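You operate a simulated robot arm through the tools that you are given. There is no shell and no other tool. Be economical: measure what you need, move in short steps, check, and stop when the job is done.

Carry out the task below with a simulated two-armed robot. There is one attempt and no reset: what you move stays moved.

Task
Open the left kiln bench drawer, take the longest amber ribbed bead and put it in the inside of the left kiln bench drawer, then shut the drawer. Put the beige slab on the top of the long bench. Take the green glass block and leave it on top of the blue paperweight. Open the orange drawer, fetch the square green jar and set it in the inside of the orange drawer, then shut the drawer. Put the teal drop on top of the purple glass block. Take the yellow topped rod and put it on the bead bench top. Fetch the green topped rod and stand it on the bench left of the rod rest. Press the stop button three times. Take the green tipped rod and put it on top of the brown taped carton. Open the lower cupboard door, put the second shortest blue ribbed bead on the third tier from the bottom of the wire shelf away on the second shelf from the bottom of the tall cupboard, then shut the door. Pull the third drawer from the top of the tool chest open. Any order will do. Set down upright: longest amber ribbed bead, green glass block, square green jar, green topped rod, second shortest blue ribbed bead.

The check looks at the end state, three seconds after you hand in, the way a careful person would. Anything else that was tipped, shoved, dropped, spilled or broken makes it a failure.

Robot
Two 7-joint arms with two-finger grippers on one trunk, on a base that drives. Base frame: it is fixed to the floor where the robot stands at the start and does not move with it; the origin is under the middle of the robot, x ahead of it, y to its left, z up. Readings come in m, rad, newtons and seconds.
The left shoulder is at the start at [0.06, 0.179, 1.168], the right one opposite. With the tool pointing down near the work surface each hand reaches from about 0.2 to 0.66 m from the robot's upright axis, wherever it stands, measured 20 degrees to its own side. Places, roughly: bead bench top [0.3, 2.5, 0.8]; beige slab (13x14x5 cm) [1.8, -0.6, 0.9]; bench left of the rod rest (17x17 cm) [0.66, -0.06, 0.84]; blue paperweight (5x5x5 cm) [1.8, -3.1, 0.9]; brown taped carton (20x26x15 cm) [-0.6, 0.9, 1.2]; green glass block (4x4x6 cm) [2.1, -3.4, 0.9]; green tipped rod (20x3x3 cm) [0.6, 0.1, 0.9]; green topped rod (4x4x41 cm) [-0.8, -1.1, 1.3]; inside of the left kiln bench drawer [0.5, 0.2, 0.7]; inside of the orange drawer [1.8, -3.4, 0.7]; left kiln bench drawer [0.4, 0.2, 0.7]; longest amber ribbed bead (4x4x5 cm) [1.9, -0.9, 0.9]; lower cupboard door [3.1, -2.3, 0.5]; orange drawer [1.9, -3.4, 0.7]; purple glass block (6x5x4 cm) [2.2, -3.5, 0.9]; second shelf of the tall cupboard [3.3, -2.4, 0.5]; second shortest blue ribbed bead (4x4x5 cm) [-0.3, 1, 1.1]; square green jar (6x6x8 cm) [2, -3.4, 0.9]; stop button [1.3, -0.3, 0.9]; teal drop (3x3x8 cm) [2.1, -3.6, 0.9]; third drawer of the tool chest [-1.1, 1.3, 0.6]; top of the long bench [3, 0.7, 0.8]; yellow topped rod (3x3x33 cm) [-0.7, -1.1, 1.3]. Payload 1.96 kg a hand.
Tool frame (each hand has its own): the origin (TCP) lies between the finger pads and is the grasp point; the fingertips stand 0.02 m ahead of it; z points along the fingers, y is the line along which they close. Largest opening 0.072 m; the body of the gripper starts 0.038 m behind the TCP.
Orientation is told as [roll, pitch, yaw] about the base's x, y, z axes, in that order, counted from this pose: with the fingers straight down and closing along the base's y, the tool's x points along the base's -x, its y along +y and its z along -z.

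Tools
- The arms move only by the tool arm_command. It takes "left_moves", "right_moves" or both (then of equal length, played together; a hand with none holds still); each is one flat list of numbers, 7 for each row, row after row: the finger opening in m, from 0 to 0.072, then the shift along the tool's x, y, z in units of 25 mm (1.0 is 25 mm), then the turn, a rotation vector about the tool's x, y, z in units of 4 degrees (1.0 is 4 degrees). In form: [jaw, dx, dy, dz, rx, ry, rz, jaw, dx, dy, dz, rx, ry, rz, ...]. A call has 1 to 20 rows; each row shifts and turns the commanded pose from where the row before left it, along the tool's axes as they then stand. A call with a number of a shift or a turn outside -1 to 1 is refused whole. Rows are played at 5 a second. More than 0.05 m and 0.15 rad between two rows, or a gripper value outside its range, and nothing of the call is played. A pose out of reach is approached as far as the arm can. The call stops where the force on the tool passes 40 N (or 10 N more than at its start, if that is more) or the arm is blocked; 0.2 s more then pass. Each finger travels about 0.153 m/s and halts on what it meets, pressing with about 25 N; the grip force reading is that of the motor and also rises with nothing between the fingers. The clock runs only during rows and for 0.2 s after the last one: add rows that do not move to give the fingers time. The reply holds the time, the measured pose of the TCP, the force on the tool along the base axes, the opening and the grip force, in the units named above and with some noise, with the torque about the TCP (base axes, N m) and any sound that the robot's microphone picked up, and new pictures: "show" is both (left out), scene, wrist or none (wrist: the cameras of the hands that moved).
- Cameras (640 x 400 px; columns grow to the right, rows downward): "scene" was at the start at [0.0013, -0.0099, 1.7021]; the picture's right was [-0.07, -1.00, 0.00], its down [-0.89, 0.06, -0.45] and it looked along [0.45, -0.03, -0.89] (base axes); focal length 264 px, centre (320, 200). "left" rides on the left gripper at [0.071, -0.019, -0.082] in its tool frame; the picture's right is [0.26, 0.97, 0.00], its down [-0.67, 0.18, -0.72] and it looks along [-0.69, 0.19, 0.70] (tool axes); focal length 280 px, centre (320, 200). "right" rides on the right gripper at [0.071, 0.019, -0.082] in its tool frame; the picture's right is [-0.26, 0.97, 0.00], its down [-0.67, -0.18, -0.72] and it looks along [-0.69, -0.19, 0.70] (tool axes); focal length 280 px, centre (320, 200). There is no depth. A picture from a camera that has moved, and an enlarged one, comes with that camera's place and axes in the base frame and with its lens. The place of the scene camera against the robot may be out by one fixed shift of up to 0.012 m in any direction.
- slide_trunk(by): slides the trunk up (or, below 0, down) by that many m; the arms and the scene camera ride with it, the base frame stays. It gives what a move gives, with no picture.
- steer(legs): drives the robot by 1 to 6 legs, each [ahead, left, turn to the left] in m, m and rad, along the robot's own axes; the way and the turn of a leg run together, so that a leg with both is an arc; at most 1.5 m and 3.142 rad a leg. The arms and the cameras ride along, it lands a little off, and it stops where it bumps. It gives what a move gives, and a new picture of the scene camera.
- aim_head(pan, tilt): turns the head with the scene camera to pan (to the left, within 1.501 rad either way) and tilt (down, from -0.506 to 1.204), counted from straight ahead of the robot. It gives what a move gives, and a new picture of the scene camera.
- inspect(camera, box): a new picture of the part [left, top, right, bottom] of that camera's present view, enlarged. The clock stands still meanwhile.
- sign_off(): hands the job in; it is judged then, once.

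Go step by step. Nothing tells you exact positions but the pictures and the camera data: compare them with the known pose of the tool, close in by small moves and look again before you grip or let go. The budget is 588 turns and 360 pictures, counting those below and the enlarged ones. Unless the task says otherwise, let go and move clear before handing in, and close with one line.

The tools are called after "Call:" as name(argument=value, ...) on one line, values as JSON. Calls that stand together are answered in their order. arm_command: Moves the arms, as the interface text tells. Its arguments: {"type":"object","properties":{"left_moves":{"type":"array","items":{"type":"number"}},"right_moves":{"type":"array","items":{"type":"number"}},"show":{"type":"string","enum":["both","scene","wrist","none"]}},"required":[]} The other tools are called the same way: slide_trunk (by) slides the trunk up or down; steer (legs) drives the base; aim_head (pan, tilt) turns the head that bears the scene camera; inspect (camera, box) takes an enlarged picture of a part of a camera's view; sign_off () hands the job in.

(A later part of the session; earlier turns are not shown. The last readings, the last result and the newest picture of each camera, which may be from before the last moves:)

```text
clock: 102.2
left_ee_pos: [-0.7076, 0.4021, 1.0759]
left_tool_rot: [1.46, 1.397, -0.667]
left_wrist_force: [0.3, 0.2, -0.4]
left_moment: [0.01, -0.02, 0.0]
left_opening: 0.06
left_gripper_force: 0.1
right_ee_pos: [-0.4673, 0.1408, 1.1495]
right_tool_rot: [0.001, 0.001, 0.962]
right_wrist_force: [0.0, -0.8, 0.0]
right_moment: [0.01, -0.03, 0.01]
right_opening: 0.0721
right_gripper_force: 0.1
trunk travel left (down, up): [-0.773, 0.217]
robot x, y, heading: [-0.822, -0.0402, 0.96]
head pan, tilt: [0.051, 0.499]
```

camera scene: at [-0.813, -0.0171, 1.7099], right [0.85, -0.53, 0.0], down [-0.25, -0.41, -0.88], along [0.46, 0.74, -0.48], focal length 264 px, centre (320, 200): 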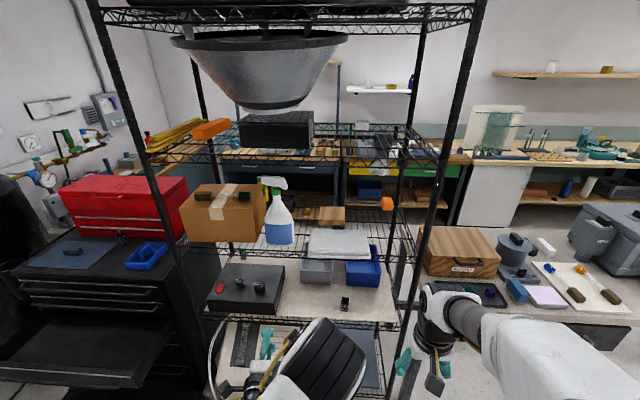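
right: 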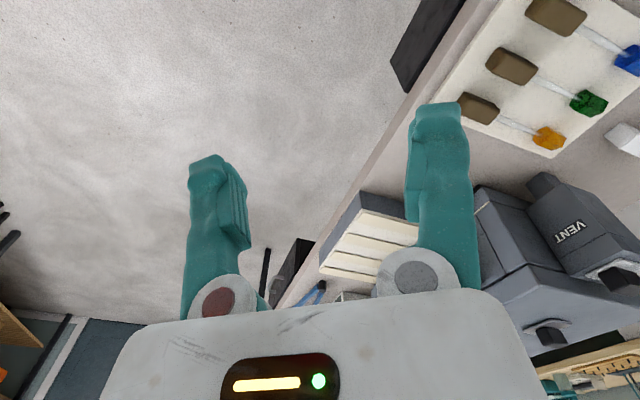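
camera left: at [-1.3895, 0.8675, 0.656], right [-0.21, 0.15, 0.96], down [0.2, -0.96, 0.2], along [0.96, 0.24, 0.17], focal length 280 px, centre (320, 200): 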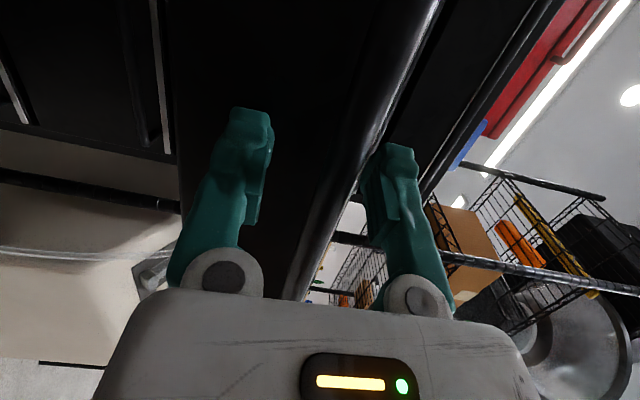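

That worked. I'll finish the roll, tilt 15° down and yaw 20° left so the hand can come in past the bottle, then drive closer.

Call:
arm_command(left_moves=[0.06, 0, 0, 0, 0, 0, 1, 0.06, 0, 0, 0, 0, 0, 1, 0.06, 0, 0, 0, 0, 0, 0.4, 0.06, 0, 0, 0, 1, 0, 0, 0.06, 0, 0, 0, 1, 0, 0, 0.06, 0, 0, 0, 1, 0, 0, 0.06, 0, 0, 0, 1, 0, 0, 0.06, 0, 0, 0, 1, 0, 0, 0.06, 0, 0, 0, 0, -1, 0, 0.06, 0, 0, 0, 0, -1, 0, 0.06, 0, 0, 0, 0, -1, 0, 0.06, 0, 0, 0, 0, -1, 0], show="none")

Call:
slide_trunk(by=0.12)

Call:
steer(legs=[[0, -0.1, 0.01], [0.28, 0, 0]])

```text
clock: 104.8
left_ee_pos: [-0.7059, 0.4013, 1.0746]
left_tool_rot: [0.001, 1.268, -1.779]
left_wrist_force: [0.1, -0.3, 0.0]
left_moment: [-0.01, -0.04, 0.0]
left_opening: 0.0599
left_gripper_force: 0.1
right_ee_pos: [-0.4674, 0.1419, 1.1488]
right_tool_rot: [0.0, 0.0, 0.962]
right_wrist_force: [-0.6, -0.6, 0.1]
right_moment: [-0.02, -0.01, -0.02]
right_opening: 0.0717
right_gripper_force: 0.1
trunk travel left (down, up): [-0.773, 0.217]
robot x, y, heading: [-0.8249, -0.0383, 0.958]
head pan, tilt: [0.051, 0.499]
```

```text
clock: 106.3
left_ee_pos: [-0.707, 0.4013, 1.194]
left_tool_rot: [0.001, 1.269, -1.778]
left_wrist_force: [-0.2, -0.2, 0.6]
left_moment: [0.0, 0.01, 0.0]
left_opening: 0.0597
left_gripper_force: 0.1
right_ee_pos: [-0.4673, 0.1428, 1.2675]
right_tool_rot: [0.0, -0.001, 0.964]
right_wrist_force: [-0.5, -0.7, 0.2]
right_moment: [0.01, 0.02, 0.01]
right_opening: 0.0719
right_gripper_force: 0.0
trunk travel left (down, up): [-0.893, 0.097]
robot x, y, heading: [-0.8245, -0.0392, 0.962]
head pan, tilt: [0.051, 0.499]
```

```text
clock: 109.0
left_ee_pos: [-0.4722, 0.5784, 1.1947]
left_tool_rot: [0.003, 1.273, -1.764]
left_wrist_force: [0.3, 0.0, 0.0]
left_moment: [0.0, 0.01, -0.01]
left_opening: 0.0601
left_gripper_force: 0.0
right_ee_pos: [-0.2291, 0.3203, 1.2683]
right_tool_rot: [-0.003, -0.002, 0.971]
right_wrist_force: [0.3, 0.1, -1.2]
right_moment: [0.01, -0.03, -0.02]
right_opening: 0.0723
right_gripper_force: 0.1
trunk travel left (down, up): [-0.893, 0.097]
robot x, y, heading: [-0.5872, 0.1422, 0.97]
head pan, tilt: [0.051, 0.499]
camera scene: at [-0.574, 0.1568, 1.83], right [0.85, -0.52, 0.0], down [-0.25, -0.41, -0.88], along [0.46, 0.75, -0.48], focal length 264 px, centre (320, 200)
```

scene: 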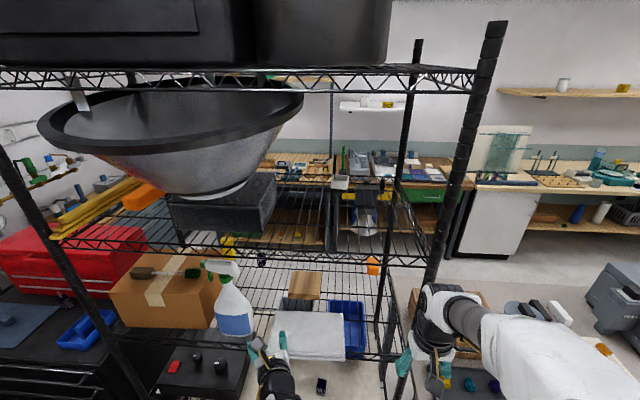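

Call:
inspect(camera="scene", box=[180, 230, 340, 380])

Call:
inspect(camera="left", box=[0, 0, 640, 400])

```text
2.67 times, centred on (260, 305) of scene
camera zoom: at [-0.574, 0.1568, 1.83], right [0.85, -0.52, 0.0], down [-0.25, -0.41, -0.88], along [0.46, 0.75, -0.48], focal length 705 px, centre (480, -80)
```

zoom: 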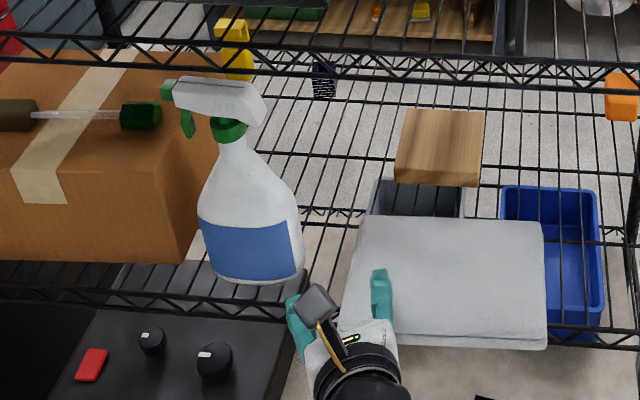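

```text
1.00 times, centred on (320, 200) of left (not enlarged: the box is as wide or as high as the picture)
camera zoom: at [-0.5013, 0.5253, 1.286], right [0.96, -0.11, 0.25], down [0.01, -0.9, -0.43], along [0.28, 0.42, -0.87], focal length 280 px, centre (320, 200)
```

zoom: 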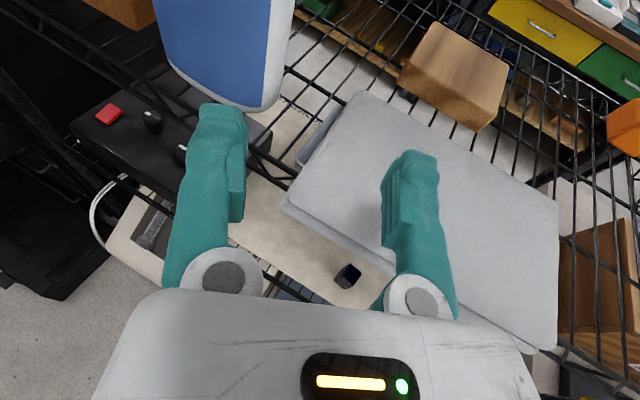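

The bead is at about (-0.355, 0.96). Driving 0.11 m forward puts the hand at the pre-approach point between the bottle and the block.

Call:
steer(legs=[[0.11, 0, 0]])

Call:
inspect(camera="left", box=[0, 0, 640, 400])

```text
clock: 110.2
left_ee_pos: [-0.4204, 0.6595, 1.1997]
left_tool_rot: [0.031, 1.281, -1.738]
left_wrist_force: [0.6, -0.3, -0.9]
left_moment: [-0.01, 0.0, -0.01]
left_opening: 0.0602
left_gripper_force: 0.0
right_ee_pos: [-0.1797, 0.3992, 1.2731]
right_tool_rot: [-0.003, -0.008, 0.972]
right_wrist_force: [-0.2, 0.2, 0.2]
right_moment: [-0.02, -0.03, 0.02]
right_opening: 0.0721
right_gripper_force: 0.1
trunk travel left (down, up): [-0.893, 0.097]
robot x, y, heading: [-0.5227, 0.2265, 0.975]
head pan, tilt: [0.051, 0.499]
camera scene: at [-0.5282, 0.2333, 1.8299], right [0.85, -0.52, 0.0], down [-0.24, -0.4, -0.88], along [0.46, 0.75, -0.47], focal length 264 px, centre (320, 200)
```

scene: 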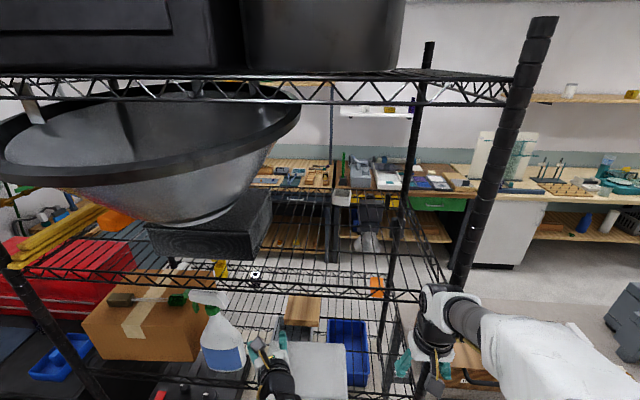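

```text
1.00 times, centred on (320, 200) of left (not enlarged: the box is as wide or as high as the picture)
camera zoom: at [-0.4505, 0.6062, 1.2895], right [0.96, -0.12, 0.26], down [0.01, -0.9, -0.44], along [0.28, 0.42, -0.86], focal length 280 px, centre (320, 200)
```

zoom: 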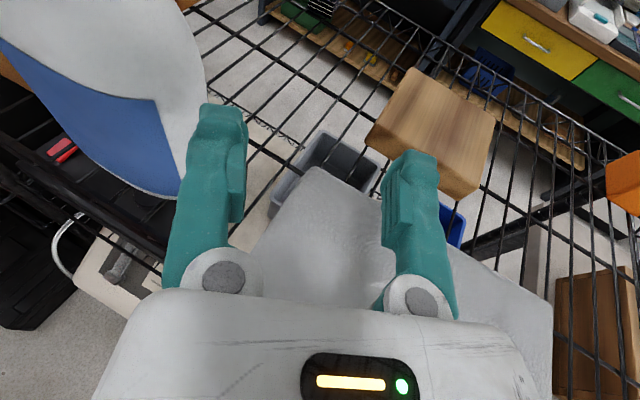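

The robot seems to be tilting slightly, with its base touching something low. I'll back off a little.

Call:
steer(legs=[[-0.04, 0, 0]])

Call:
aim_head(pan=0.1, tilt=1.15)

```text
clock: 111.0
left_ee_pos: [-0.4282, 0.6425, 1.1922]
left_tool_rot: [-0.003, 1.264, -1.772]
left_wrist_force: [0.8, 0.2, -0.6]
left_moment: [0.01, -0.02, 0.02]
left_opening: 0.0598
left_gripper_force: 0.1
right_ee_pos: [-0.1876, 0.3831, 1.2662]
right_tool_rot: [0.0, 0.009, 0.971]
right_wrist_force: [0.8, 1.6, 1.0]
right_moment: [-0.05, 0.05, 0.01]
right_opening: 0.0721
right_gripper_force: 0.0
trunk travel left (down, up): [-0.893, 0.097]
robot x, y, heading: [-0.545, 0.1949, 0.975]
head pan, tilt: [0.051, 0.499]
camera scene: at [-0.5291, 0.2249, 1.8296], right [0.85, -0.52, 0.0], down [-0.25, -0.41, -0.88], along [0.46, 0.75, -0.48], focal length 264 px, centre (320, 200)
```

scene: 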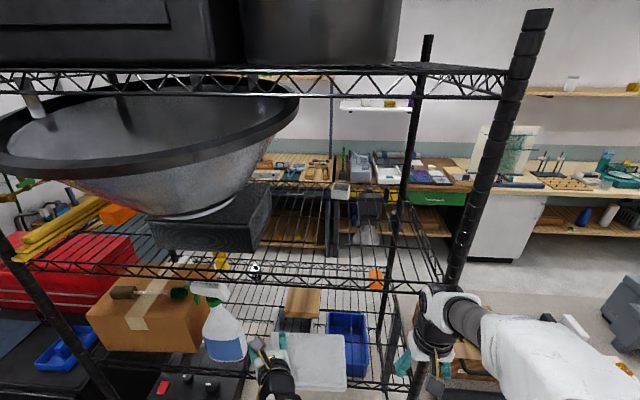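

```text
clock: 112.1
left_ee_pos: [-0.4326, 0.6363, 1.1952]
left_tool_rot: [0.003, 1.271, -1.768]
left_wrist_force: [-0.3, 0.7, 0.2]
left_moment: [-0.02, 0.01, 0.03]
left_opening: 0.0596
left_gripper_force: 0.1
right_ee_pos: [-0.1905, 0.3777, 1.2674]
right_tool_rot: [0.002, 0.006, 0.974]
right_wrist_force: [0.4, 0.9, 0.0]
right_moment: [0.01, 0.0, 0.02]
right_opening: 0.0719
right_gripper_force: 0.1
trunk travel left (down, up): [-0.893, 0.097]
robot x, y, heading: [-0.5429, 0.1907, 0.975]
head pan, tilt: [0.099, 1.15]
camera scene: at [-0.5527, 0.191, 1.7792], right [0.88, -0.48, 0.0], down [-0.44, -0.8, -0.41], along [0.2, 0.36, -0.91], focal length 264 px, centre (320, 200)
```

scene: 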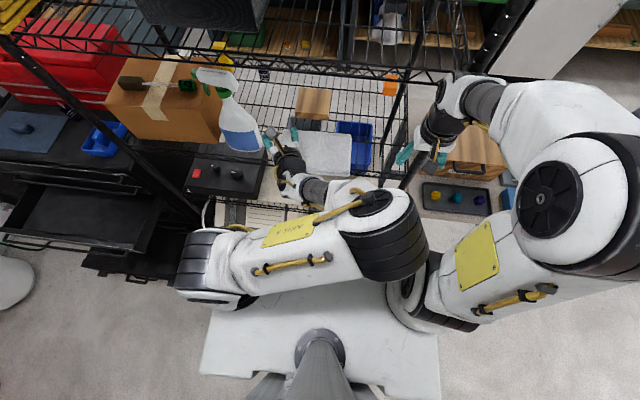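

I'm clear now. I'll align the hand to the bead's line, move partway in along the tool axis and look.

Call:
arm_command(left_moves=[0.06, 1, 0.45, 0, 0, 0, 0, 0.06, 0, 0, 0.8, 0, 0, 0, 0.06, 0, 0, 0.8, 0, 0, 0, 0.06, 0, 0, 0.8, 0, 0, 0, 0.06, 0, 0, 0.8, 0, 0, 0, 0.06, 0, 0, 0.8, 0, 0, 0, 0.06, 0, 0, 0.8, 0, 0, 0, 0.06, 0, 0, 0.8, 0, 0, 0], show="both")

```text
clock: 113.9
left_ee_pos: [-0.3925, 0.7722, 1.1772]
left_tool_rot: [0.002, 1.27, -1.769]
left_wrist_force: [0.5, -0.5, 1.1]
left_moment: [0.0, 0.01, -0.01]
left_opening: 0.0598
left_gripper_force: 0.0
right_ee_pos: [-0.1905, 0.3798, 1.2673]
right_tool_rot: [-0.001, 0.007, 0.973]
right_wrist_force: [-0.3, -0.1, 0.0]
right_moment: [-0.05, 0.05, 0.0]
right_opening: 0.0718
right_gripper_force: 0.2
trunk travel left (down, up): [-0.893, 0.097]
robot x, y, heading: [-0.5431, 0.1906, 0.976]
head pan, tilt: [0.099, 1.15]
camera scene: at [-0.5521, 0.1923, 1.7791], right [0.88, -0.48, 0.0], down [-0.44, -0.8, -0.41], along [0.19, 0.36, -0.91], focal length 264 px, centre (320, 200)
camera left: at [-0.4219, 0.7219, 1.2677], right [0.96, -0.11, 0.25], down [0.01, -0.9, -0.43], along [0.28, 0.42, -0.87], focal length 280 px, centre (320, 200)
```

scene: 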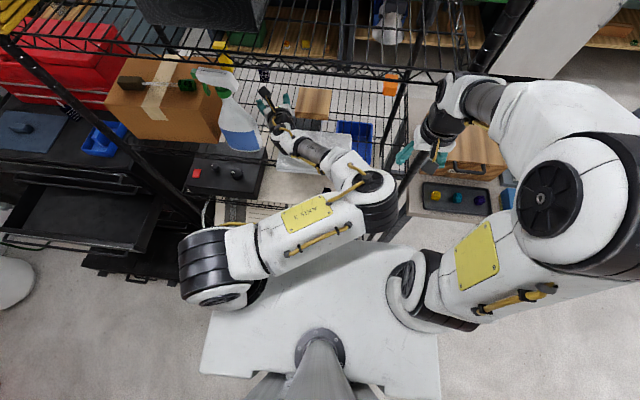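
left: 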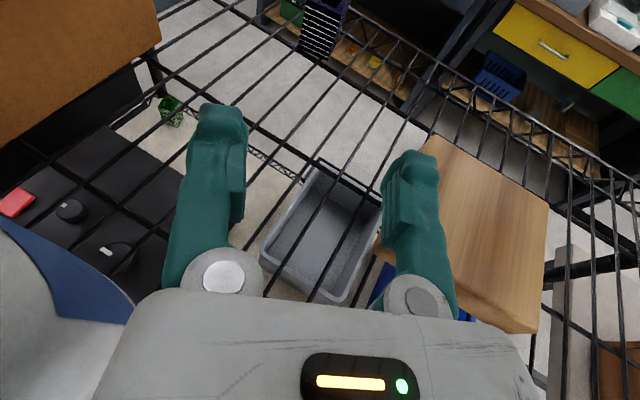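

The bead is now at (-0.349, 0.965), straight ahead along the tool axis. I'll advance most of the way.

Call:
arm_command(left_moves=[0.064, 0.05, 0.1, 0.7, 0, 0, 0, 0.064, 0, 0.1, 0.7, 0, 0, 0, 0.064, 0, 0, 0.7, 0, 0, 0, 0.064, 0, 0, 0.7, 0, 0, 0, 0.064, 0, 0, 0.7, 0, 0, 0, 0.064, 0, 0, 0.7, 0, 0, 0, 0.064, 0, 0, 0.7, 0, 0, 0, 0.064, 0, 0, 0.7, 0, 0, 0], show="wrist")

```text
clock: 115.7
left_ee_pos: [-0.3624, 0.9049, 1.1374]
left_tool_rot: [0.004, 1.271, -1.762]
left_wrist_force: [0.4, 1.5, 0.0]
left_moment: [-0.03, -0.01, -0.02]
left_opening: 0.0639
left_gripper_force: 0.1
right_ee_pos: [-0.1904, 0.3785, 1.2684]
right_tool_rot: [0.0, 0.006, 0.973]
right_wrist_force: [0.4, -0.3, 0.0]
right_moment: [-0.02, 0.0, 0.03]
right_opening: 0.0719
right_gripper_force: 0.1
trunk travel left (down, up): [-0.893, 0.097]
robot x, y, heading: [-0.5449, 0.1959, 0.978]
head pan, tilt: [0.099, 1.15]
camera left: at [-0.3917, 0.8522, 1.2275], right [0.96, -0.11, 0.25], down [0.01, -0.9, -0.43], along [0.28, 0.42, -0.87], focal length 280 px, centre (320, 200)
```

left: 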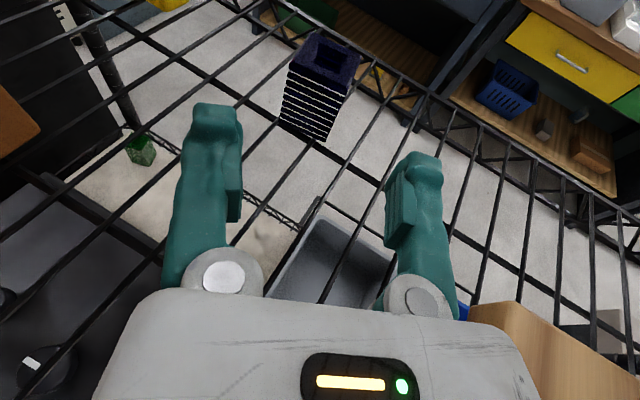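

I'm aligned. I'll advance the last 6 cm and close.

Call:
arm_command(left_moves=[0.064, 0, 0, 0.6, 0, 0, 0, 0.064, 0, 0, 0.6, 0, 0, 0, 0.064, 0, 0, 0.6, 0, 0, 0, 0.064, 0, -0.05, 0.6, 0, 0, 0, 0.02, 0, 0, 0, 0, 0, 0, 0.02, 0, 0, 0, 0, 0, 0, 0.02, 0, 0, 0, 0, 0, 0], show="wrist")

```text
clock: 117.3
left_ee_pos: [-0.3516, 0.9597, 1.1189]
left_tool_rot: [0.003, 1.27, -1.765]
left_wrist_force: [-0.4, 0.4, -0.2]
left_moment: [-0.05, 0.01, 0.0]
left_opening: 0.0311
left_gripper_force: 24.9
right_ee_pos: [-0.1899, 0.3778, 1.2683]
right_tool_rot: [0.001, 0.005, 0.972]
right_wrist_force: [0.1, -0.2, 0.5]
right_moment: [-0.03, 0.0, -0.02]
right_opening: 0.0718
right_gripper_force: 0.1
trunk travel left (down, up): [-0.893, 0.097]
robot x, y, heading: [-0.5489, 0.1956, 0.976]
head pan, tilt: [0.099, 1.15]
camera left: at [-0.3813, 0.9076, 1.2096], right [0.96, -0.11, 0.25], down [0.01, -0.9, -0.43], along [0.28, 0.42, -0.87], focal length 280 px, centre (320, 200)
```

left: 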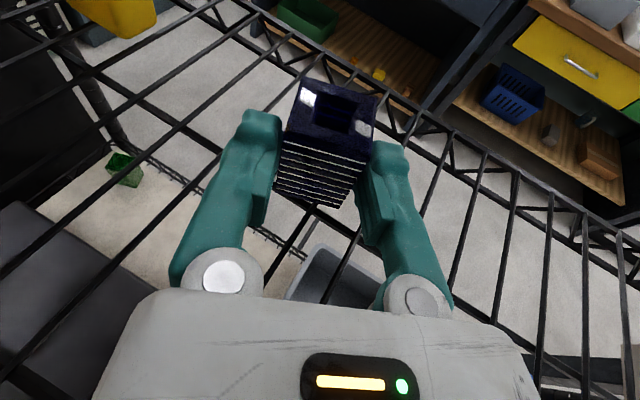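

I've got the bead. I'll lift it slightly and back out along the same line.

Call:
arm_command(left_moves=[0.02, 0.6, 0, -0.2, 0, 0, 0, 0.02, 0.6, 0, -0.2, 0, 0, 0, 0.02, 0, 0, -0.8, 0, 0, 0, 0.02, 0, 0, -0.8, 0, 0, 0, 0.02, 0, 0, -0.8, 0, 0, 0, 0.02, 0, 0, -0.8, 0, 0, 0, 0.02, 0, 0, -0.8, 0, 0, 0, 0.02, 0, 0, -0.8, 0, 0, 0, 0.02, 0, 0, -0.8, 0, 0, 0, 0.02, 0, 0, -0.8, 0, 0, 0, 0.02, 0, 0, -0.8, 0, 0, 0, 0.02, 0, 0, -0.8, 0, 0, 0, 0.02, 0, 0, -0.8, 0, 0, 0, 0.02, 0, 0, -0.8, 0, 0, 0, 0.02, 0, 0, -0.8, 0, 0, 0, 0.02, 0, 0, -0.8, 0, 0, 0], show="both")

```text
clock: 120.8
left_ee_pos: [-0.4553, 0.7338, 1.2356]
left_tool_rot: [-0.145, 1.29, -1.777]
left_wrist_force: [2.4, -0.4, 0.6]
left_moment: [-0.03, 0.02, 0.01]
left_opening: 0.0312
left_gripper_force: 25.0
right_ee_pos: [-0.1858, 0.3741, 1.2679]
right_tool_rot: [0.0, 0.006, 0.956]
right_wrist_force: [-0.5, 0.6, -0.3]
right_moment: [0.0, -0.01, 0.03]
right_opening: 0.072
right_gripper_force: 0.1
trunk travel left (down, up): [-0.893, 0.097]
robot x, y, heading: [-0.5456, 0.1949, 0.971]
head pan, tilt: [0.099, 1.15]
stopped in row 16 (left hand): the arm was blocked; the commanded pose is now the measured one
camera scene: at [-0.5516, 0.1906, 1.7791], right [0.88, -0.48, 0.0], down [-0.44, -0.8, -0.41], along [0.19, 0.36, -0.91], focal length 264 px, centre (320, 200)
camera left: at [-0.4737, 0.6765, 1.325], right [0.98, 0.01, 0.21], down [0.11, -0.88, -0.46], along [0.18, 0.47, -0.86], focal length 280 px, centre (320, 200)
```

scene: 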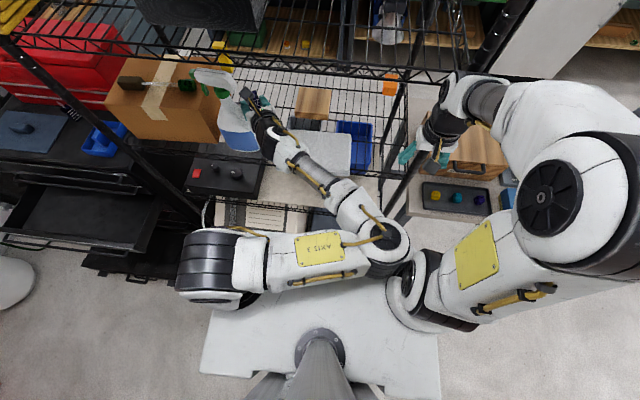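
left: 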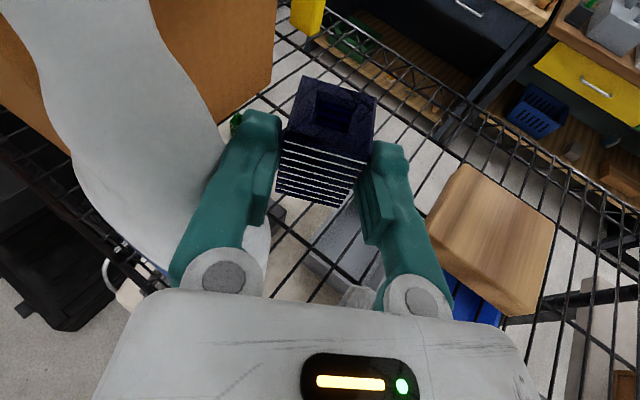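

The elbow touched the other arm and the hand drifted toward the bottle. I'll shift the hand right, away from the bottle.

Call:
arm_command(left_moves=[0.02, 0, 0.4, 0.2, 0, 0, 0, 0.02, 0, 0.5, 0.2, 0, 0, 0, 0.02, 0, 0.5, 0.2, 0, 0, 0], show="wrist")

```text
clock: 121.6
left_ee_pos: [-0.4195, 0.744, 1.2289]
left_tool_rot: [-0.136, 1.286, -1.77]
left_wrist_force: [0.2, 0.3, -0.2]
left_moment: [-0.03, 0.0, 0.02]
left_opening: 0.0309
left_gripper_force: 25.3
right_ee_pos: [-0.1877, 0.3767, 1.2684]
right_tool_rot: [0.0, 0.006, 0.964]
right_wrist_force: [-0.6, -1.2, -0.1]
right_moment: [0.04, 0.02, -0.01]
right_opening: 0.0722
right_gripper_force: 0.0
trunk travel left (down, up): [-0.893, 0.097]
robot x, y, heading: [-0.5459, 0.1945, 0.976]
head pan, tilt: [0.099, 1.15]
camera left: at [-0.4377, 0.6866, 1.3191], right [0.98, 0.01, 0.21], down [0.11, -0.88, -0.46], along [0.19, 0.47, -0.86], focal length 280 px, centre (320, 200)
```

left: 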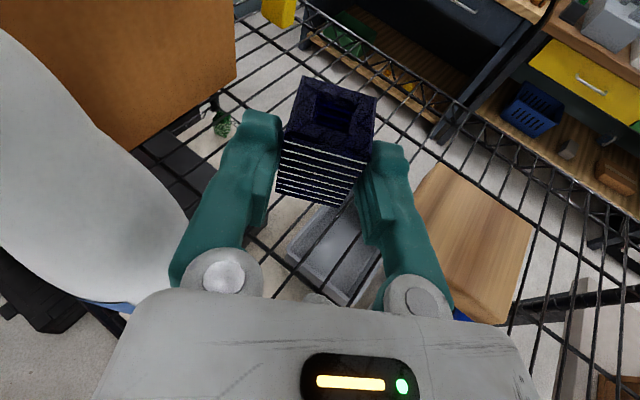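

I'll drive the base slightly right and then back to pull the hand out of the shelf.

Call:
steer(legs=[[0, -0.03, 0], [-0.3, 0, 0]])

Call:
aim_head(pan=0.1, tilt=0.6)

```text
clock: 124.1
left_ee_pos: [-0.5621, 0.4818, 1.2277]
left_tool_rot: [-0.144, 1.286, -1.776]
left_wrist_force: [0.0, -0.3, -0.7]
left_moment: [0.01, 0.0, 0.0]
left_opening: 0.0311
left_gripper_force: 25.3
right_ee_pos: [-0.3312, 0.1117, 1.2674]
right_tool_rot: [0.0, 0.006, 0.961]
right_wrist_force: [1.2, 0.6, -0.1]
right_moment: [-0.03, 0.03, -0.01]
right_opening: 0.0719
right_gripper_force: 0.0
trunk travel left (down, up): [-0.893, 0.097]
robot x, y, heading: [-0.6889, -0.0701, 0.972]
head pan, tilt: [0.099, 1.15]
camera scene: at [-0.6957, -0.0722, 1.7791], right [0.88, -0.48, 0.0], down [-0.44, -0.8, -0.41], along [0.19, 0.36, -0.91], focal length 264 px, centre (320, 200)
```

scene: 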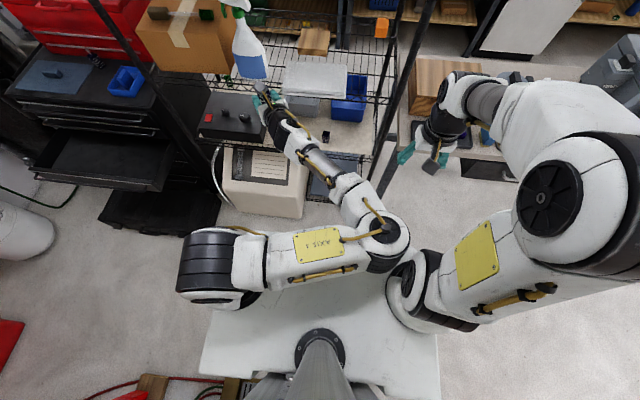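

```text
clock: 125.1
left_ee_pos: [-0.5634, 0.4786, 1.2287]
left_tool_rot: [-0.143, 1.289, -1.777]
left_wrist_force: [0.6, 0.1, -2.0]
left_moment: [-0.01, 0.0, 0.0]
left_opening: 0.0312
left_gripper_force: 25.2
right_ee_pos: [-0.3315, 0.1101, 1.2684]
right_tool_rot: [-0.001, 0.005, 0.961]
right_wrist_force: [-1.5, -0.2, 0.4]
right_moment: [-0.02, -0.01, 0.02]
right_opening: 0.0721
right_gripper_force: 0.0
trunk travel left (down, up): [-0.893, 0.097]
robot x, y, heading: [-0.6865, -0.0719, 0.974]
head pan, tilt: [0.099, 0.6]
camera scene: at [-0.6825, -0.0487, 1.8207], right [0.88, -0.48, 0.0], down [-0.27, -0.5, -0.82], along [0.39, 0.72, -0.57], focal length 264 px, centre (320, 200)
```

scene: 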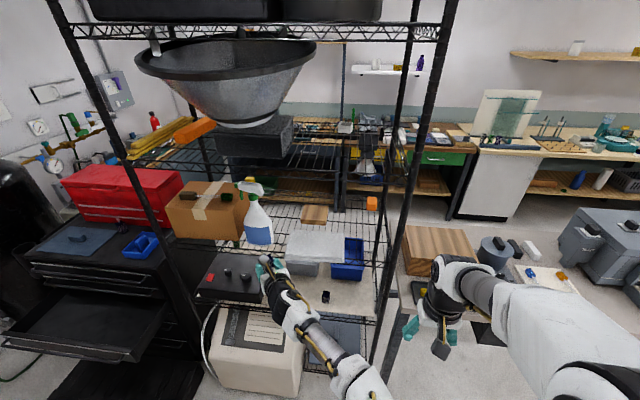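

The bottle stands undisturbed. I'll straighten the left hand's yaw and move it outward to uncross the elbow.

Call:
arm_command(left_moves=[0.02, 0, -0.8, -0.3, -1, 0, 0, 0.02, 0, -0.8, -0.3, -1, 0, 0, 0.02, 0, -0.8, -0.3, -1, 0, 0, 0.02, 0, -0.8, -0.3, -1, 0, 0, 0.02, 0, -0.6, -0.3, -1, 0, 0, 0.02, 0, 0, -0.3, -1, 0, 0], show="scene")

```text
clock: 126.2
left_ee_pos: [-0.6369, 0.4578, 1.242]
left_tool_rot: [0.622, 1.237, -1.356]
left_wrist_force: [0.0, 0.4, -0.2]
left_moment: [0.02, -0.01, 0.03]
left_opening: 0.031
left_gripper_force: 25.1
right_ee_pos: [-0.3325, 0.1109, 1.2675]
right_tool_rot: [0.001, 0.004, 0.962]
right_wrist_force: [-0.7, 0.2, -0.2]
right_moment: [-0.01, -0.01, 0.06]
right_opening: 0.0721
right_gripper_force: 0.0
trunk travel left (down, up): [-0.893, 0.097]
robot x, y, heading: [-0.689, -0.0746, 0.971]
head pan, tilt: [0.099, 0.6]
stopped in row 5 (left hand): the arm was blocked; the commanded pose is now the measured one
camera scene: at [-0.6835, -0.048, 1.8208], right [0.88, -0.48, 0.0], down [-0.27, -0.5, -0.82], along [0.39, 0.72, -0.57], focal length 264 px, centre (320, 200)
```

scene: 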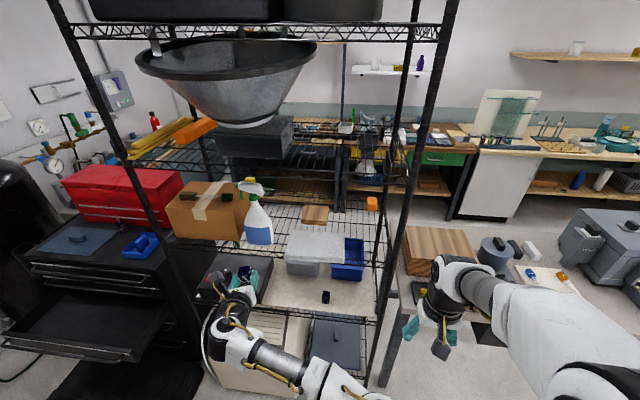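

The elbow is folded against the right arm because of the wrist roll. I'll extend slightly, tilt the hand to point down and then unwind the wrist.

Call:
arm_command(left_moves=[0.02, 0, 0, 0.6, 0, 0, 0, 0.02, 0, 0, 0.6, 0, 0, 0, 0.02, 0, 0, 0, 0, -1, 0, 0.02, 0, 0, 0, 0, -1, 0, 0.02, 0, 0, 0, 0, -1, 0, 0.02, 0, 0, 0, 0, -1, 0, 0.02, 0, 0, 0, 0, -1, 0, 0.02, 0, 0, 0, 0, -1, 0, 0.02, 0, 0, 0, 0, -1, 0, 0.02, 0, 0, 0, 0, -1, 0, 0.02, 0, 0, 0, 0, -1, 0, 0.02, 0, 0, 0, 0, -1, 0], show="scene")

```text
clock: 128.8
left_ee_pos: [-0.6266, 0.4855, 1.2343]
left_tool_rot: [0.229, 0.586, -1.823]
left_wrist_force: [0.6, -0.1, -0.7]
left_moment: [-0.03, 0.04, 0.01]
left_opening: 0.0311
left_gripper_force: 25.0
right_ee_pos: [-0.3305, 0.1095, 1.2685]
right_tool_rot: [-0.001, 0.005, 0.96]
right_wrist_force: [-0.6, -0.5, 0.3]
right_moment: [0.02, 0.02, 0.0]
right_opening: 0.0722
right_gripper_force: 0.1
trunk travel left (down, up): [-0.893, 0.097]
robot x, y, heading: [-0.6899, -0.069, 0.972]
head pan, tilt: [0.099, 0.6]
camera scene: at [-0.6829, -0.0485, 1.8208], right [0.88, -0.48, 0.0], down [-0.27, -0.5, -0.82], along [0.39, 0.72, -0.57], focal length 264 px, centre (320, 200)
```

scene: 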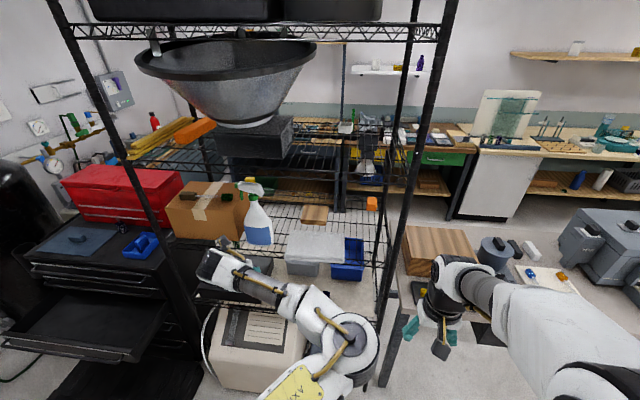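

Call:
arm_command(left_moves=[0.02, 0, 0, 0, 0, -1, 0, 0.02, 0, 0, 0, 0, -1, 0, 0.02, 0, 0, 0, 0, -1, 0, 0.02, 0, 0, 0, 0, -1, 0, 0.02, 0, 0, 0, 0, -1, 0, 0.02, 0, 0, 0, 0, -1, 0, 0.02, 0, 0, 0, 0, -1, 0, 0.02, 0, 0, 0, 0, -1, 0, 0.02, 0, 0, 0, 0, 0, -1, 0.02, 0, 0, 0, 0, 0, -1, 0.02, 0, 0, 0, 0, 0, -1, 0.02, 0, 0, 0, 0, 0, -1], show="scene")

```text
clock: 131.4
left_ee_pos: [-0.6251, 0.483, 1.2341]
left_tool_rot: [0.195, -0.013, -1.67]
left_wrist_force: [0.0, 0.1, -1.3]
left_moment: [-0.01, 0.03, -0.01]
left_opening: 0.031
left_gripper_force: 25.3
right_ee_pos: [-0.3328, 0.1103, 1.2693]
right_tool_rot: [-0.001, 0.004, 0.961]
right_wrist_force: [0.2, 0.2, 0.3]
right_moment: [-0.01, 0.02, 0.04]
right_opening: 0.0721
right_gripper_force: 0.0
trunk travel left (down, up): [-0.893, 0.097]
robot x, y, heading: [-0.6861, -0.074, 0.974]
head pan, tilt: [0.099, 0.6]
camera scene: at [-0.6829, -0.049, 1.8208], right [0.88, -0.48, 0.0], down [-0.27, -0.5, -0.83], along [0.39, 0.72, -0.56], focal length 264 px, centre (320, 200)
```

scene: 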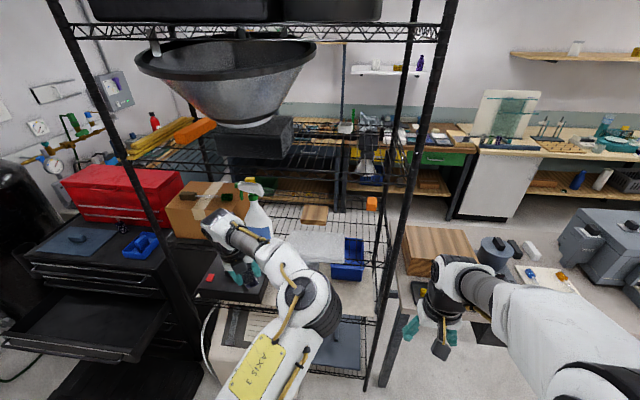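

The elbow is coming back. I'll keep unwinding the wrist.

Call:
arm_command(left_moves=[0.02, 0, 0, 0, 0, 0, -1, 0.02, 0, 0, 0, 0, 0, -1, 0.02, 0, 0, 0, 0, 0, -1, 0.02, 0, 0, 0, 0, 0, -1, 0.02, 0, 0, 0, 0, 0, -1, 0.02, 0, 0, 0, 0, 0, -1, 0.02, 0, 0, 0, 0, 0, -1, 0.02, 0, 0, 0, 0, 0, -1, 0.02, 0, 0, 0, 0, 0, -1, 0.02, 0, 0, 0, 0, 0, -1, 0.02, 0, 0, 0, 0, 0, -1, 0.02, 0, 0, 0, 0, 0, -1, 0.02, 0, 0, 0, 0, 0, -1, 0.02, 0, 0, 0, 0, 0, -1, 0.02, 0, 0, 0, 0, 0, -1, 0.02, 0, 0, 0, 0, 0, -1, 0.02, 0, 0, 0, 0, 0, -1, 0.02, 0, 0, 0, 0, 0, -1, 0.02, 0, 0, 0, 0, 0, -1, 0.02, 0, 0, 0, 0, 0, -1], show="none")

Call:
arm_command(left_moves=[0.02, 0, 0, 0, 0, 0, -1, 0.02, 0, 0, 0, 0, 0, -1, 0.02, 0, 0, 0, 0, 0, -1, 0.02, 0, 0, 0, 0, 0, -1, 0.02, 0, 0, 0, 0, 0, -1, 0.02, 0, 0, 0, 0, 0, -1, 0.02, 0, 0, 0, 0, 0, -1, 0.02, 0, 0, 0, 0, 0, -1, 0.02, 0, 0, 0, 0, 0, -1, 0.02, 0, 0, 0, 0, 0, -1, 0.02, 0, 0, 0, 0, 0, -1, 0.02, 0, 0, 0, 0, 0, -1, 0.02, 0, 0, 0, 0, 0, -1, 0.02, 0, 0, 0, 0, 0, -1, 0.02, 0, 0, 0, 0, 0, -1, 0.02, 0, 0, 0, 0, 0, -1, 0.02, 0, 0, 0, 0, 0, -1, 0.02, 0, 0, 0, 0, 0, -1], show="both")

```text
clock: 135.6
left_ee_pos: [-0.6245, 0.483, 1.2335]
left_tool_rot: [0.022, -0.194, -0.275]
left_wrist_force: [0.4, 0.2, -0.8]
left_moment: [0.02, -0.03, 0.01]
left_opening: 0.0312
left_gripper_force: 24.8
right_ee_pos: [-0.3316, 0.1101, 1.2676]
right_tool_rot: [0.0, 0.005, 0.962]
right_wrist_force: [-0.1, -0.1, 0.1]
right_moment: [-0.01, -0.03, -0.02]
right_opening: 0.0722
right_gripper_force: 0.1
trunk travel left (down, up): [-0.893, 0.097]
robot x, y, heading: [-0.69, -0.0695, 0.975]
head pan, tilt: [0.099, 0.6]
```

```text
clock: 139.4
left_ee_pos: [-0.6243, 0.4843, 1.2355]
left_tool_rot: [-0.181, -0.078, 0.991]
left_wrist_force: [0.0, 0.3, -0.1]
left_moment: [-0.01, -0.03, -0.01]
left_opening: 0.0309
left_gripper_force: 24.9
right_ee_pos: [-0.3315, 0.1108, 1.268]
right_tool_rot: [0.0, 0.005, 0.961]
right_wrist_force: [0.9, 0.2, -0.6]
right_moment: [0.06, 0.0, 0.02]
right_opening: 0.0719
right_gripper_force: 0.1
trunk travel left (down, up): [-0.893, 0.097]
robot x, y, heading: [-0.6915, -0.0714, 0.971]
head pan, tilt: [0.099, 0.6]
camera scene: at [-0.6828, -0.0488, 1.8208], right [0.88, -0.48, 0.0], down [-0.27, -0.5, -0.82], along [0.39, 0.72, -0.57], focal length 264 px, centre (320, 200)
camera left: at [-0.6623, 0.4169, 1.3111], right [-0.93, 0.31, -0.19], down [0.08, 0.69, 0.72], along [0.36, 0.66, -0.66], focal length 280 px, centre (320, 200)
```

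scene: 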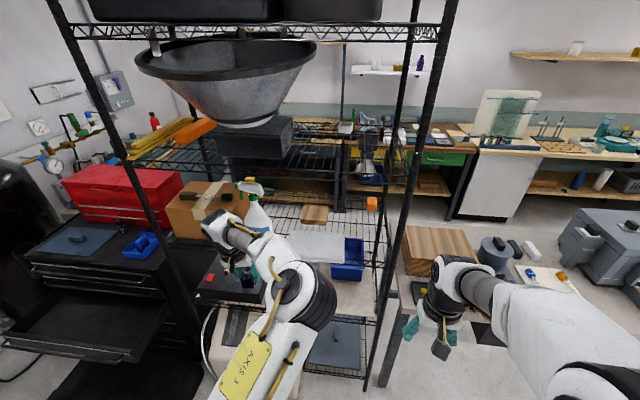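
left: 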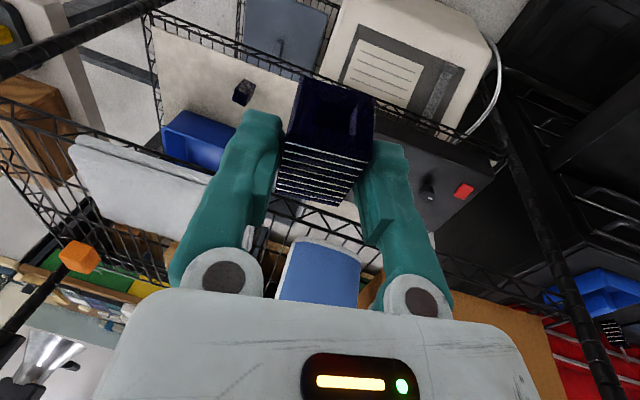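

The wrist is unwound. Next I'll fetch a rod with the right hand: drive right along the corridor to open floor and turn to face the rod rack.

Call:
steer(legs=[[0, -1.0, 0], [0, 0, -1.57], [0, 0, -1.3]])

Call:
aim_head(pan=0, tilt=0.6)

```text
clock: 151.6
left_ee_pos: [0.2291, -1.1856, 1.2337]
left_tool_rot: [-0.179, -0.076, -1.86]
left_wrist_force: [0.3, -0.1, -0.7]
left_moment: [0.01, 0.0, -0.03]
left_opening: 0.0311
left_gripper_force: 25.0
right_ee_pos: [-0.1567, -0.9108, 1.2671]
right_tool_rot: [0.0, 0.005, -1.893]
right_wrist_force: [-0.2, -0.2, -0.4]
right_moment: [0.0, -0.02, -0.01]
right_opening: 0.0722
right_gripper_force: 0.0
trunk travel left (down, up): [-0.893, 0.097]
robot x, y, heading: [0.1343, -0.6344, -1.887]
head pan, tilt: [0.099, 0.6]
camera scene: at [0.1316, -0.6695, 1.8208], right [-0.98, 0.21, 0.0], down [0.12, 0.55, -0.82], along [-0.17, -0.81, -0.57], focal length 264 px, centre (320, 200)
```

scene: 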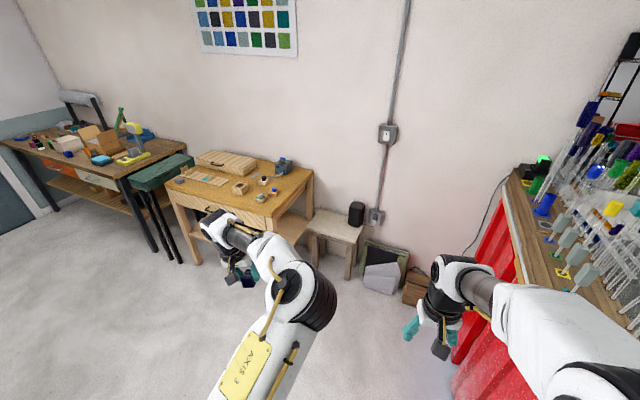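

```text
clock: 152.3
left_ee_pos: [0.2294, -1.1856, 1.2339]
left_tool_rot: [-0.177, -0.077, -1.862]
left_wrist_force: [-0.2, 0.2, -1.2]
left_moment: [-0.02, -0.01, -0.01]
left_opening: 0.0311
left_gripper_force: 25.0
right_ee_pos: [-0.1579, -0.9089, 1.2689]
right_tool_rot: [0.0, 0.006, -1.892]
right_wrist_force: [-0.3, -0.2, -0.7]
right_moment: [0.02, -0.04, -0.04]
right_opening: 0.072
right_gripper_force: 0.0
trunk travel left (down, up): [-0.893, 0.097]
robot x, y, heading: [0.1323, -0.6341, -1.88]
head pan, tilt: [0.0, 0.6]
camera scene: at [0.1228, -0.6671, 1.8208], right [-0.95, 0.3, 0.0], down [0.17, 0.54, -0.82], along [-0.25, -0.79, -0.57], focal length 264 px, centre (320, 200)
```

scene: 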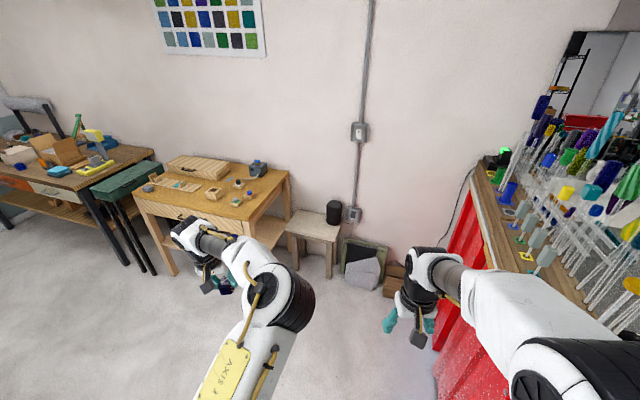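

The rack holds many rods on the red cabinet to my right. I'll look at it directly.

Call:
aim_head(pan=-0.75, tilt=0.5)

Call:
inspect(camera="scene", box=[200, 90, 440, 240])

```text
clock: 153.4
left_ee_pos: [0.2267, -1.1859, 1.2344]
left_tool_rot: [-0.18, -0.08, -1.864]
left_wrist_force: [0.7, -1.0, -0.7]
left_moment: [0.01, -0.01, 0.01]
left_opening: 0.0312
left_gripper_force: 25.4
right_ee_pos: [-0.1576, -0.9106, 1.2684]
right_tool_rot: [0.0, 0.006, -1.892]
right_wrist_force: [0.2, -0.7, 0.2]
right_moment: [0.01, -0.04, 0.0]
right_opening: 0.0722
right_gripper_force: 0.1
trunk travel left (down, up): [-0.893, 0.097]
robot x, y, heading: [0.1327, -0.6372, -1.879]
head pan, tilt: [-0.75, 0.499]
camera scene: at [0.0705, -0.6275, 1.8299], right [-0.49, 0.87, 0.0], down [0.42, 0.23, -0.88], along [-0.77, -0.43, -0.48], focal length 264 px, centre (320, 200)
```

scene: 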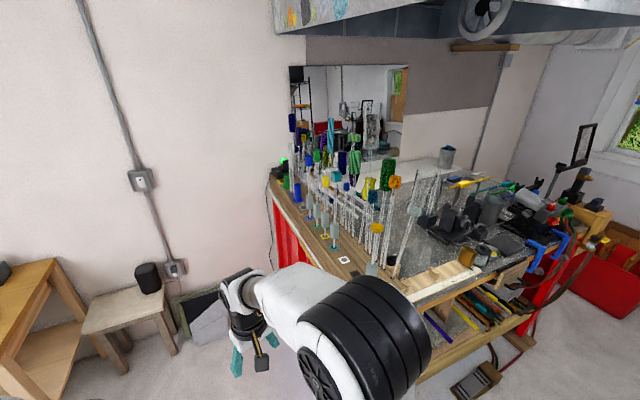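

```text
2.67 times, centred on (320, 165) of scene
camera zoom: at [0.0705, -0.6275, 1.8299], right [-0.49, 0.87, 0.0], down [0.42, 0.23, -0.88], along [-0.77, -0.43, -0.48], focal length 705 px, centre (320, 293)
```

zoom: 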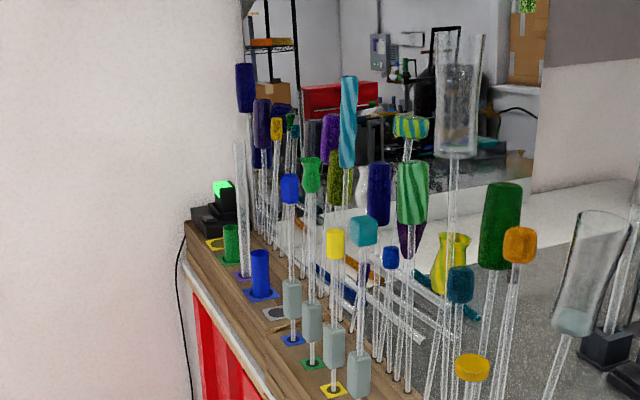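

The front row of rods has colored tops with grey grip blocks: blue, green and yellow, with the row facing east. I'll turn to face it from the east side, keeping a safe distance.

Call:
steer(legs=[[0, 0, -1.85], [-0.3, 0, 0], [0, 0.8, 0]])

Call:
aim_head(pan=0, tilt=0.45)

```text
clock: 163.8
left_ee_pos: [-0.6181, -1.4079, 1.2347]
left_tool_rot: [-0.179, -0.078, 2.569]
left_wrist_force: [0.3, -0.3, -1.3]
left_moment: [0.0, -0.04, 0.0]
left_opening: 0.0307
left_gripper_force: 25.2
right_ee_pos: [-0.2466, -1.1127, 1.2664]
right_tool_rot: [0.0, 0.004, 2.54]
right_wrist_force: [-0.2, 0.2, 0.4]
right_moment: [-0.02, -0.02, -0.01]
right_opening: 0.0721
right_gripper_force: 0.1
trunk travel left (down, up): [-0.893, 0.097]
robot x, y, heading: [-0.064, -1.4701, 2.556]
head pan, tilt: [-0.75, 0.499]
camera scene: at [-0.0348, -1.4187, 1.8299], right [0.97, 0.23, 0.0], down [0.11, -0.47, -0.88], along [-0.2, 0.85, -0.48], focal length 264 px, centre (320, 200)
```

scene: 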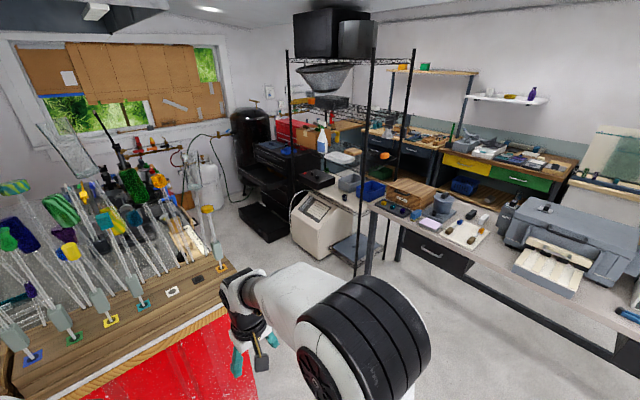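

```text
clock: 164.9
left_ee_pos: [-0.6185, -1.4077, 1.2339]
left_tool_rot: [-0.179, -0.079, 2.572]
left_wrist_force: [0.0, -0.3, -1.4]
left_moment: [-0.01, 0.02, 0.01]
left_opening: 0.0309
left_gripper_force: 24.5
right_ee_pos: [-0.2484, -1.1118, 1.2683]
right_tool_rot: [-0.001, 0.007, 2.541]
right_wrist_force: [-1.7, -0.6, -0.1]
right_moment: [-0.01, -0.01, -0.01]
right_opening: 0.0721
right_gripper_force: 0.0
trunk travel left (down, up): [-0.893, 0.097]
robot x, y, heading: [-0.0613, -1.468, 2.548]
head pan, tilt: [0.0, 0.45]
camera scene: at [-0.0906, -1.4566, 1.8344], right [0.56, 0.83, 0.0], down [0.36, -0.24, -0.9], along [-0.75, 0.5, -0.44], focal length 264 px, centre (320, 200)
```

scene: 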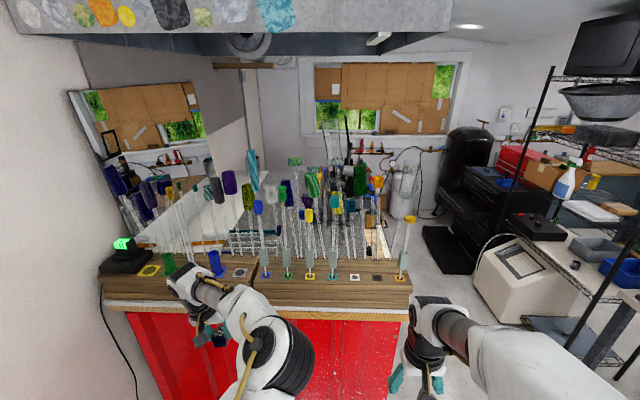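

Call:
inspect(camera="scene", box=[220, 150, 430, 310])

```text
2.50 times, centred on (325, 230) of scene
camera zoom: at [-0.0906, -1.4566, 1.8344], right [0.56, 0.83, 0.0], down [0.36, -0.24, -0.9], along [-0.75, 0.5, -0.44], focal length 661 px, centre (308, 125)
```

zoom: 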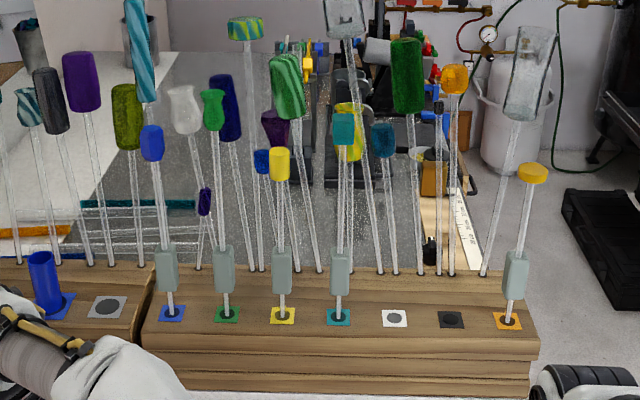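

The green topped rod stands at (-0.795, -1.130) with its grey grip block at z≈1.233. I'll tuck the left hand back and pitch the right hand 50° forward.

Call:
arm_command(left_moves=[0.02, 0.8, 0, 0, 0, 0, 0, 0.02, 0.8, 0, 0, 0, 0, 0, 0.02, 0.8, 0, 0, 0, 0, 0, 0.02, 0.8, 0, 0, 0, 0, 0, 0.02, 0.8, 0, 0, 0, 0, 0, 0.02, 0.8, 0, 0, 0, 0, 0, 0.02, 0.8, 0, 0, 0, 0, 0, 0.02, 0.8, 0, 0, 0, 0, 0, 0.02, 0, 0, 0, 0, 0, 0, 0.02, 0, 0, 0, 0, 0, 0, 0.02, 0, 0, 0, 0, 0, 0, 0.02, 0, 0, 0, 0, 0, 0, 0.02, 0, 0, 0, 0, 0, 0], right_moves=[0.06, 0, 0, 0, 0, -1, 0, 0.06, 0, 0, 0, 0, -1, 0, 0.06, 0, 0, 0, 0, -1, 0, 0.06, 0, 0, 0, 0, -1, 0, 0.06, 0, 0, 0, 0, -1, 0, 0.06, 0, 0, 0, 0, -1, 0, 0.06, 0, 0, 0, 0, -1, 0, 0.06, 0, 0, 0, 0, -1, 0, 0.06, 0, 0, 0, 0, -1, 0, 0.06, 0, 0, 0, 0, -1, 0, 0.06, 0, 0, 0, 0, -1, 0, 0.06, 0, 0, 0, 0, -1, 0, 0.06, 0, 0, 0, 0, 0, 0], show="scene")

```text
clock: 167.7
left_ee_pos: [-0.4837, -1.496, 1.2227]
left_tool_rot: [-0.179, -0.079, 2.571]
left_wrist_force: [-0.1, 0.6, -0.8]
left_moment: [0.0, 0.01, 0.01]
left_opening: 0.031
left_gripper_force: 24.8
right_ee_pos: [-0.304, -1.0688, 1.2957]
right_tool_rot: [-0.002, -0.832, 2.541]
right_wrist_force: [-0.4, 0.3, 0.3]
right_moment: [-0.02, -0.01, -0.01]
right_opening: 0.06
right_gripper_force: 0.1
right hand out of reach, approached as far as the arm can: row 7, 8, 9, 10, 11, 12
trunk travel left (down, up): [-0.893, 0.097]
robot x, y, heading: [-0.0591, -1.4695, 2.554]
head pan, tilt: [0.0, 0.45]
camera scene: at [-0.0908, -1.4573, 1.8344], right [0.56, 0.83, 0.0], down [0.36, -0.24, -0.9], along [-0.75, 0.5, -0.44], focal length 264 px, centre (320, 200)
```

scene: 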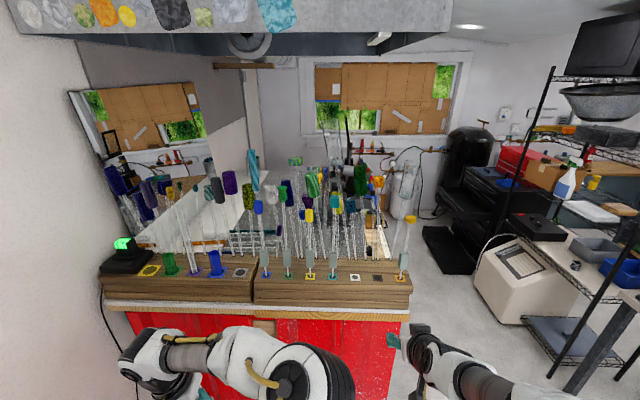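

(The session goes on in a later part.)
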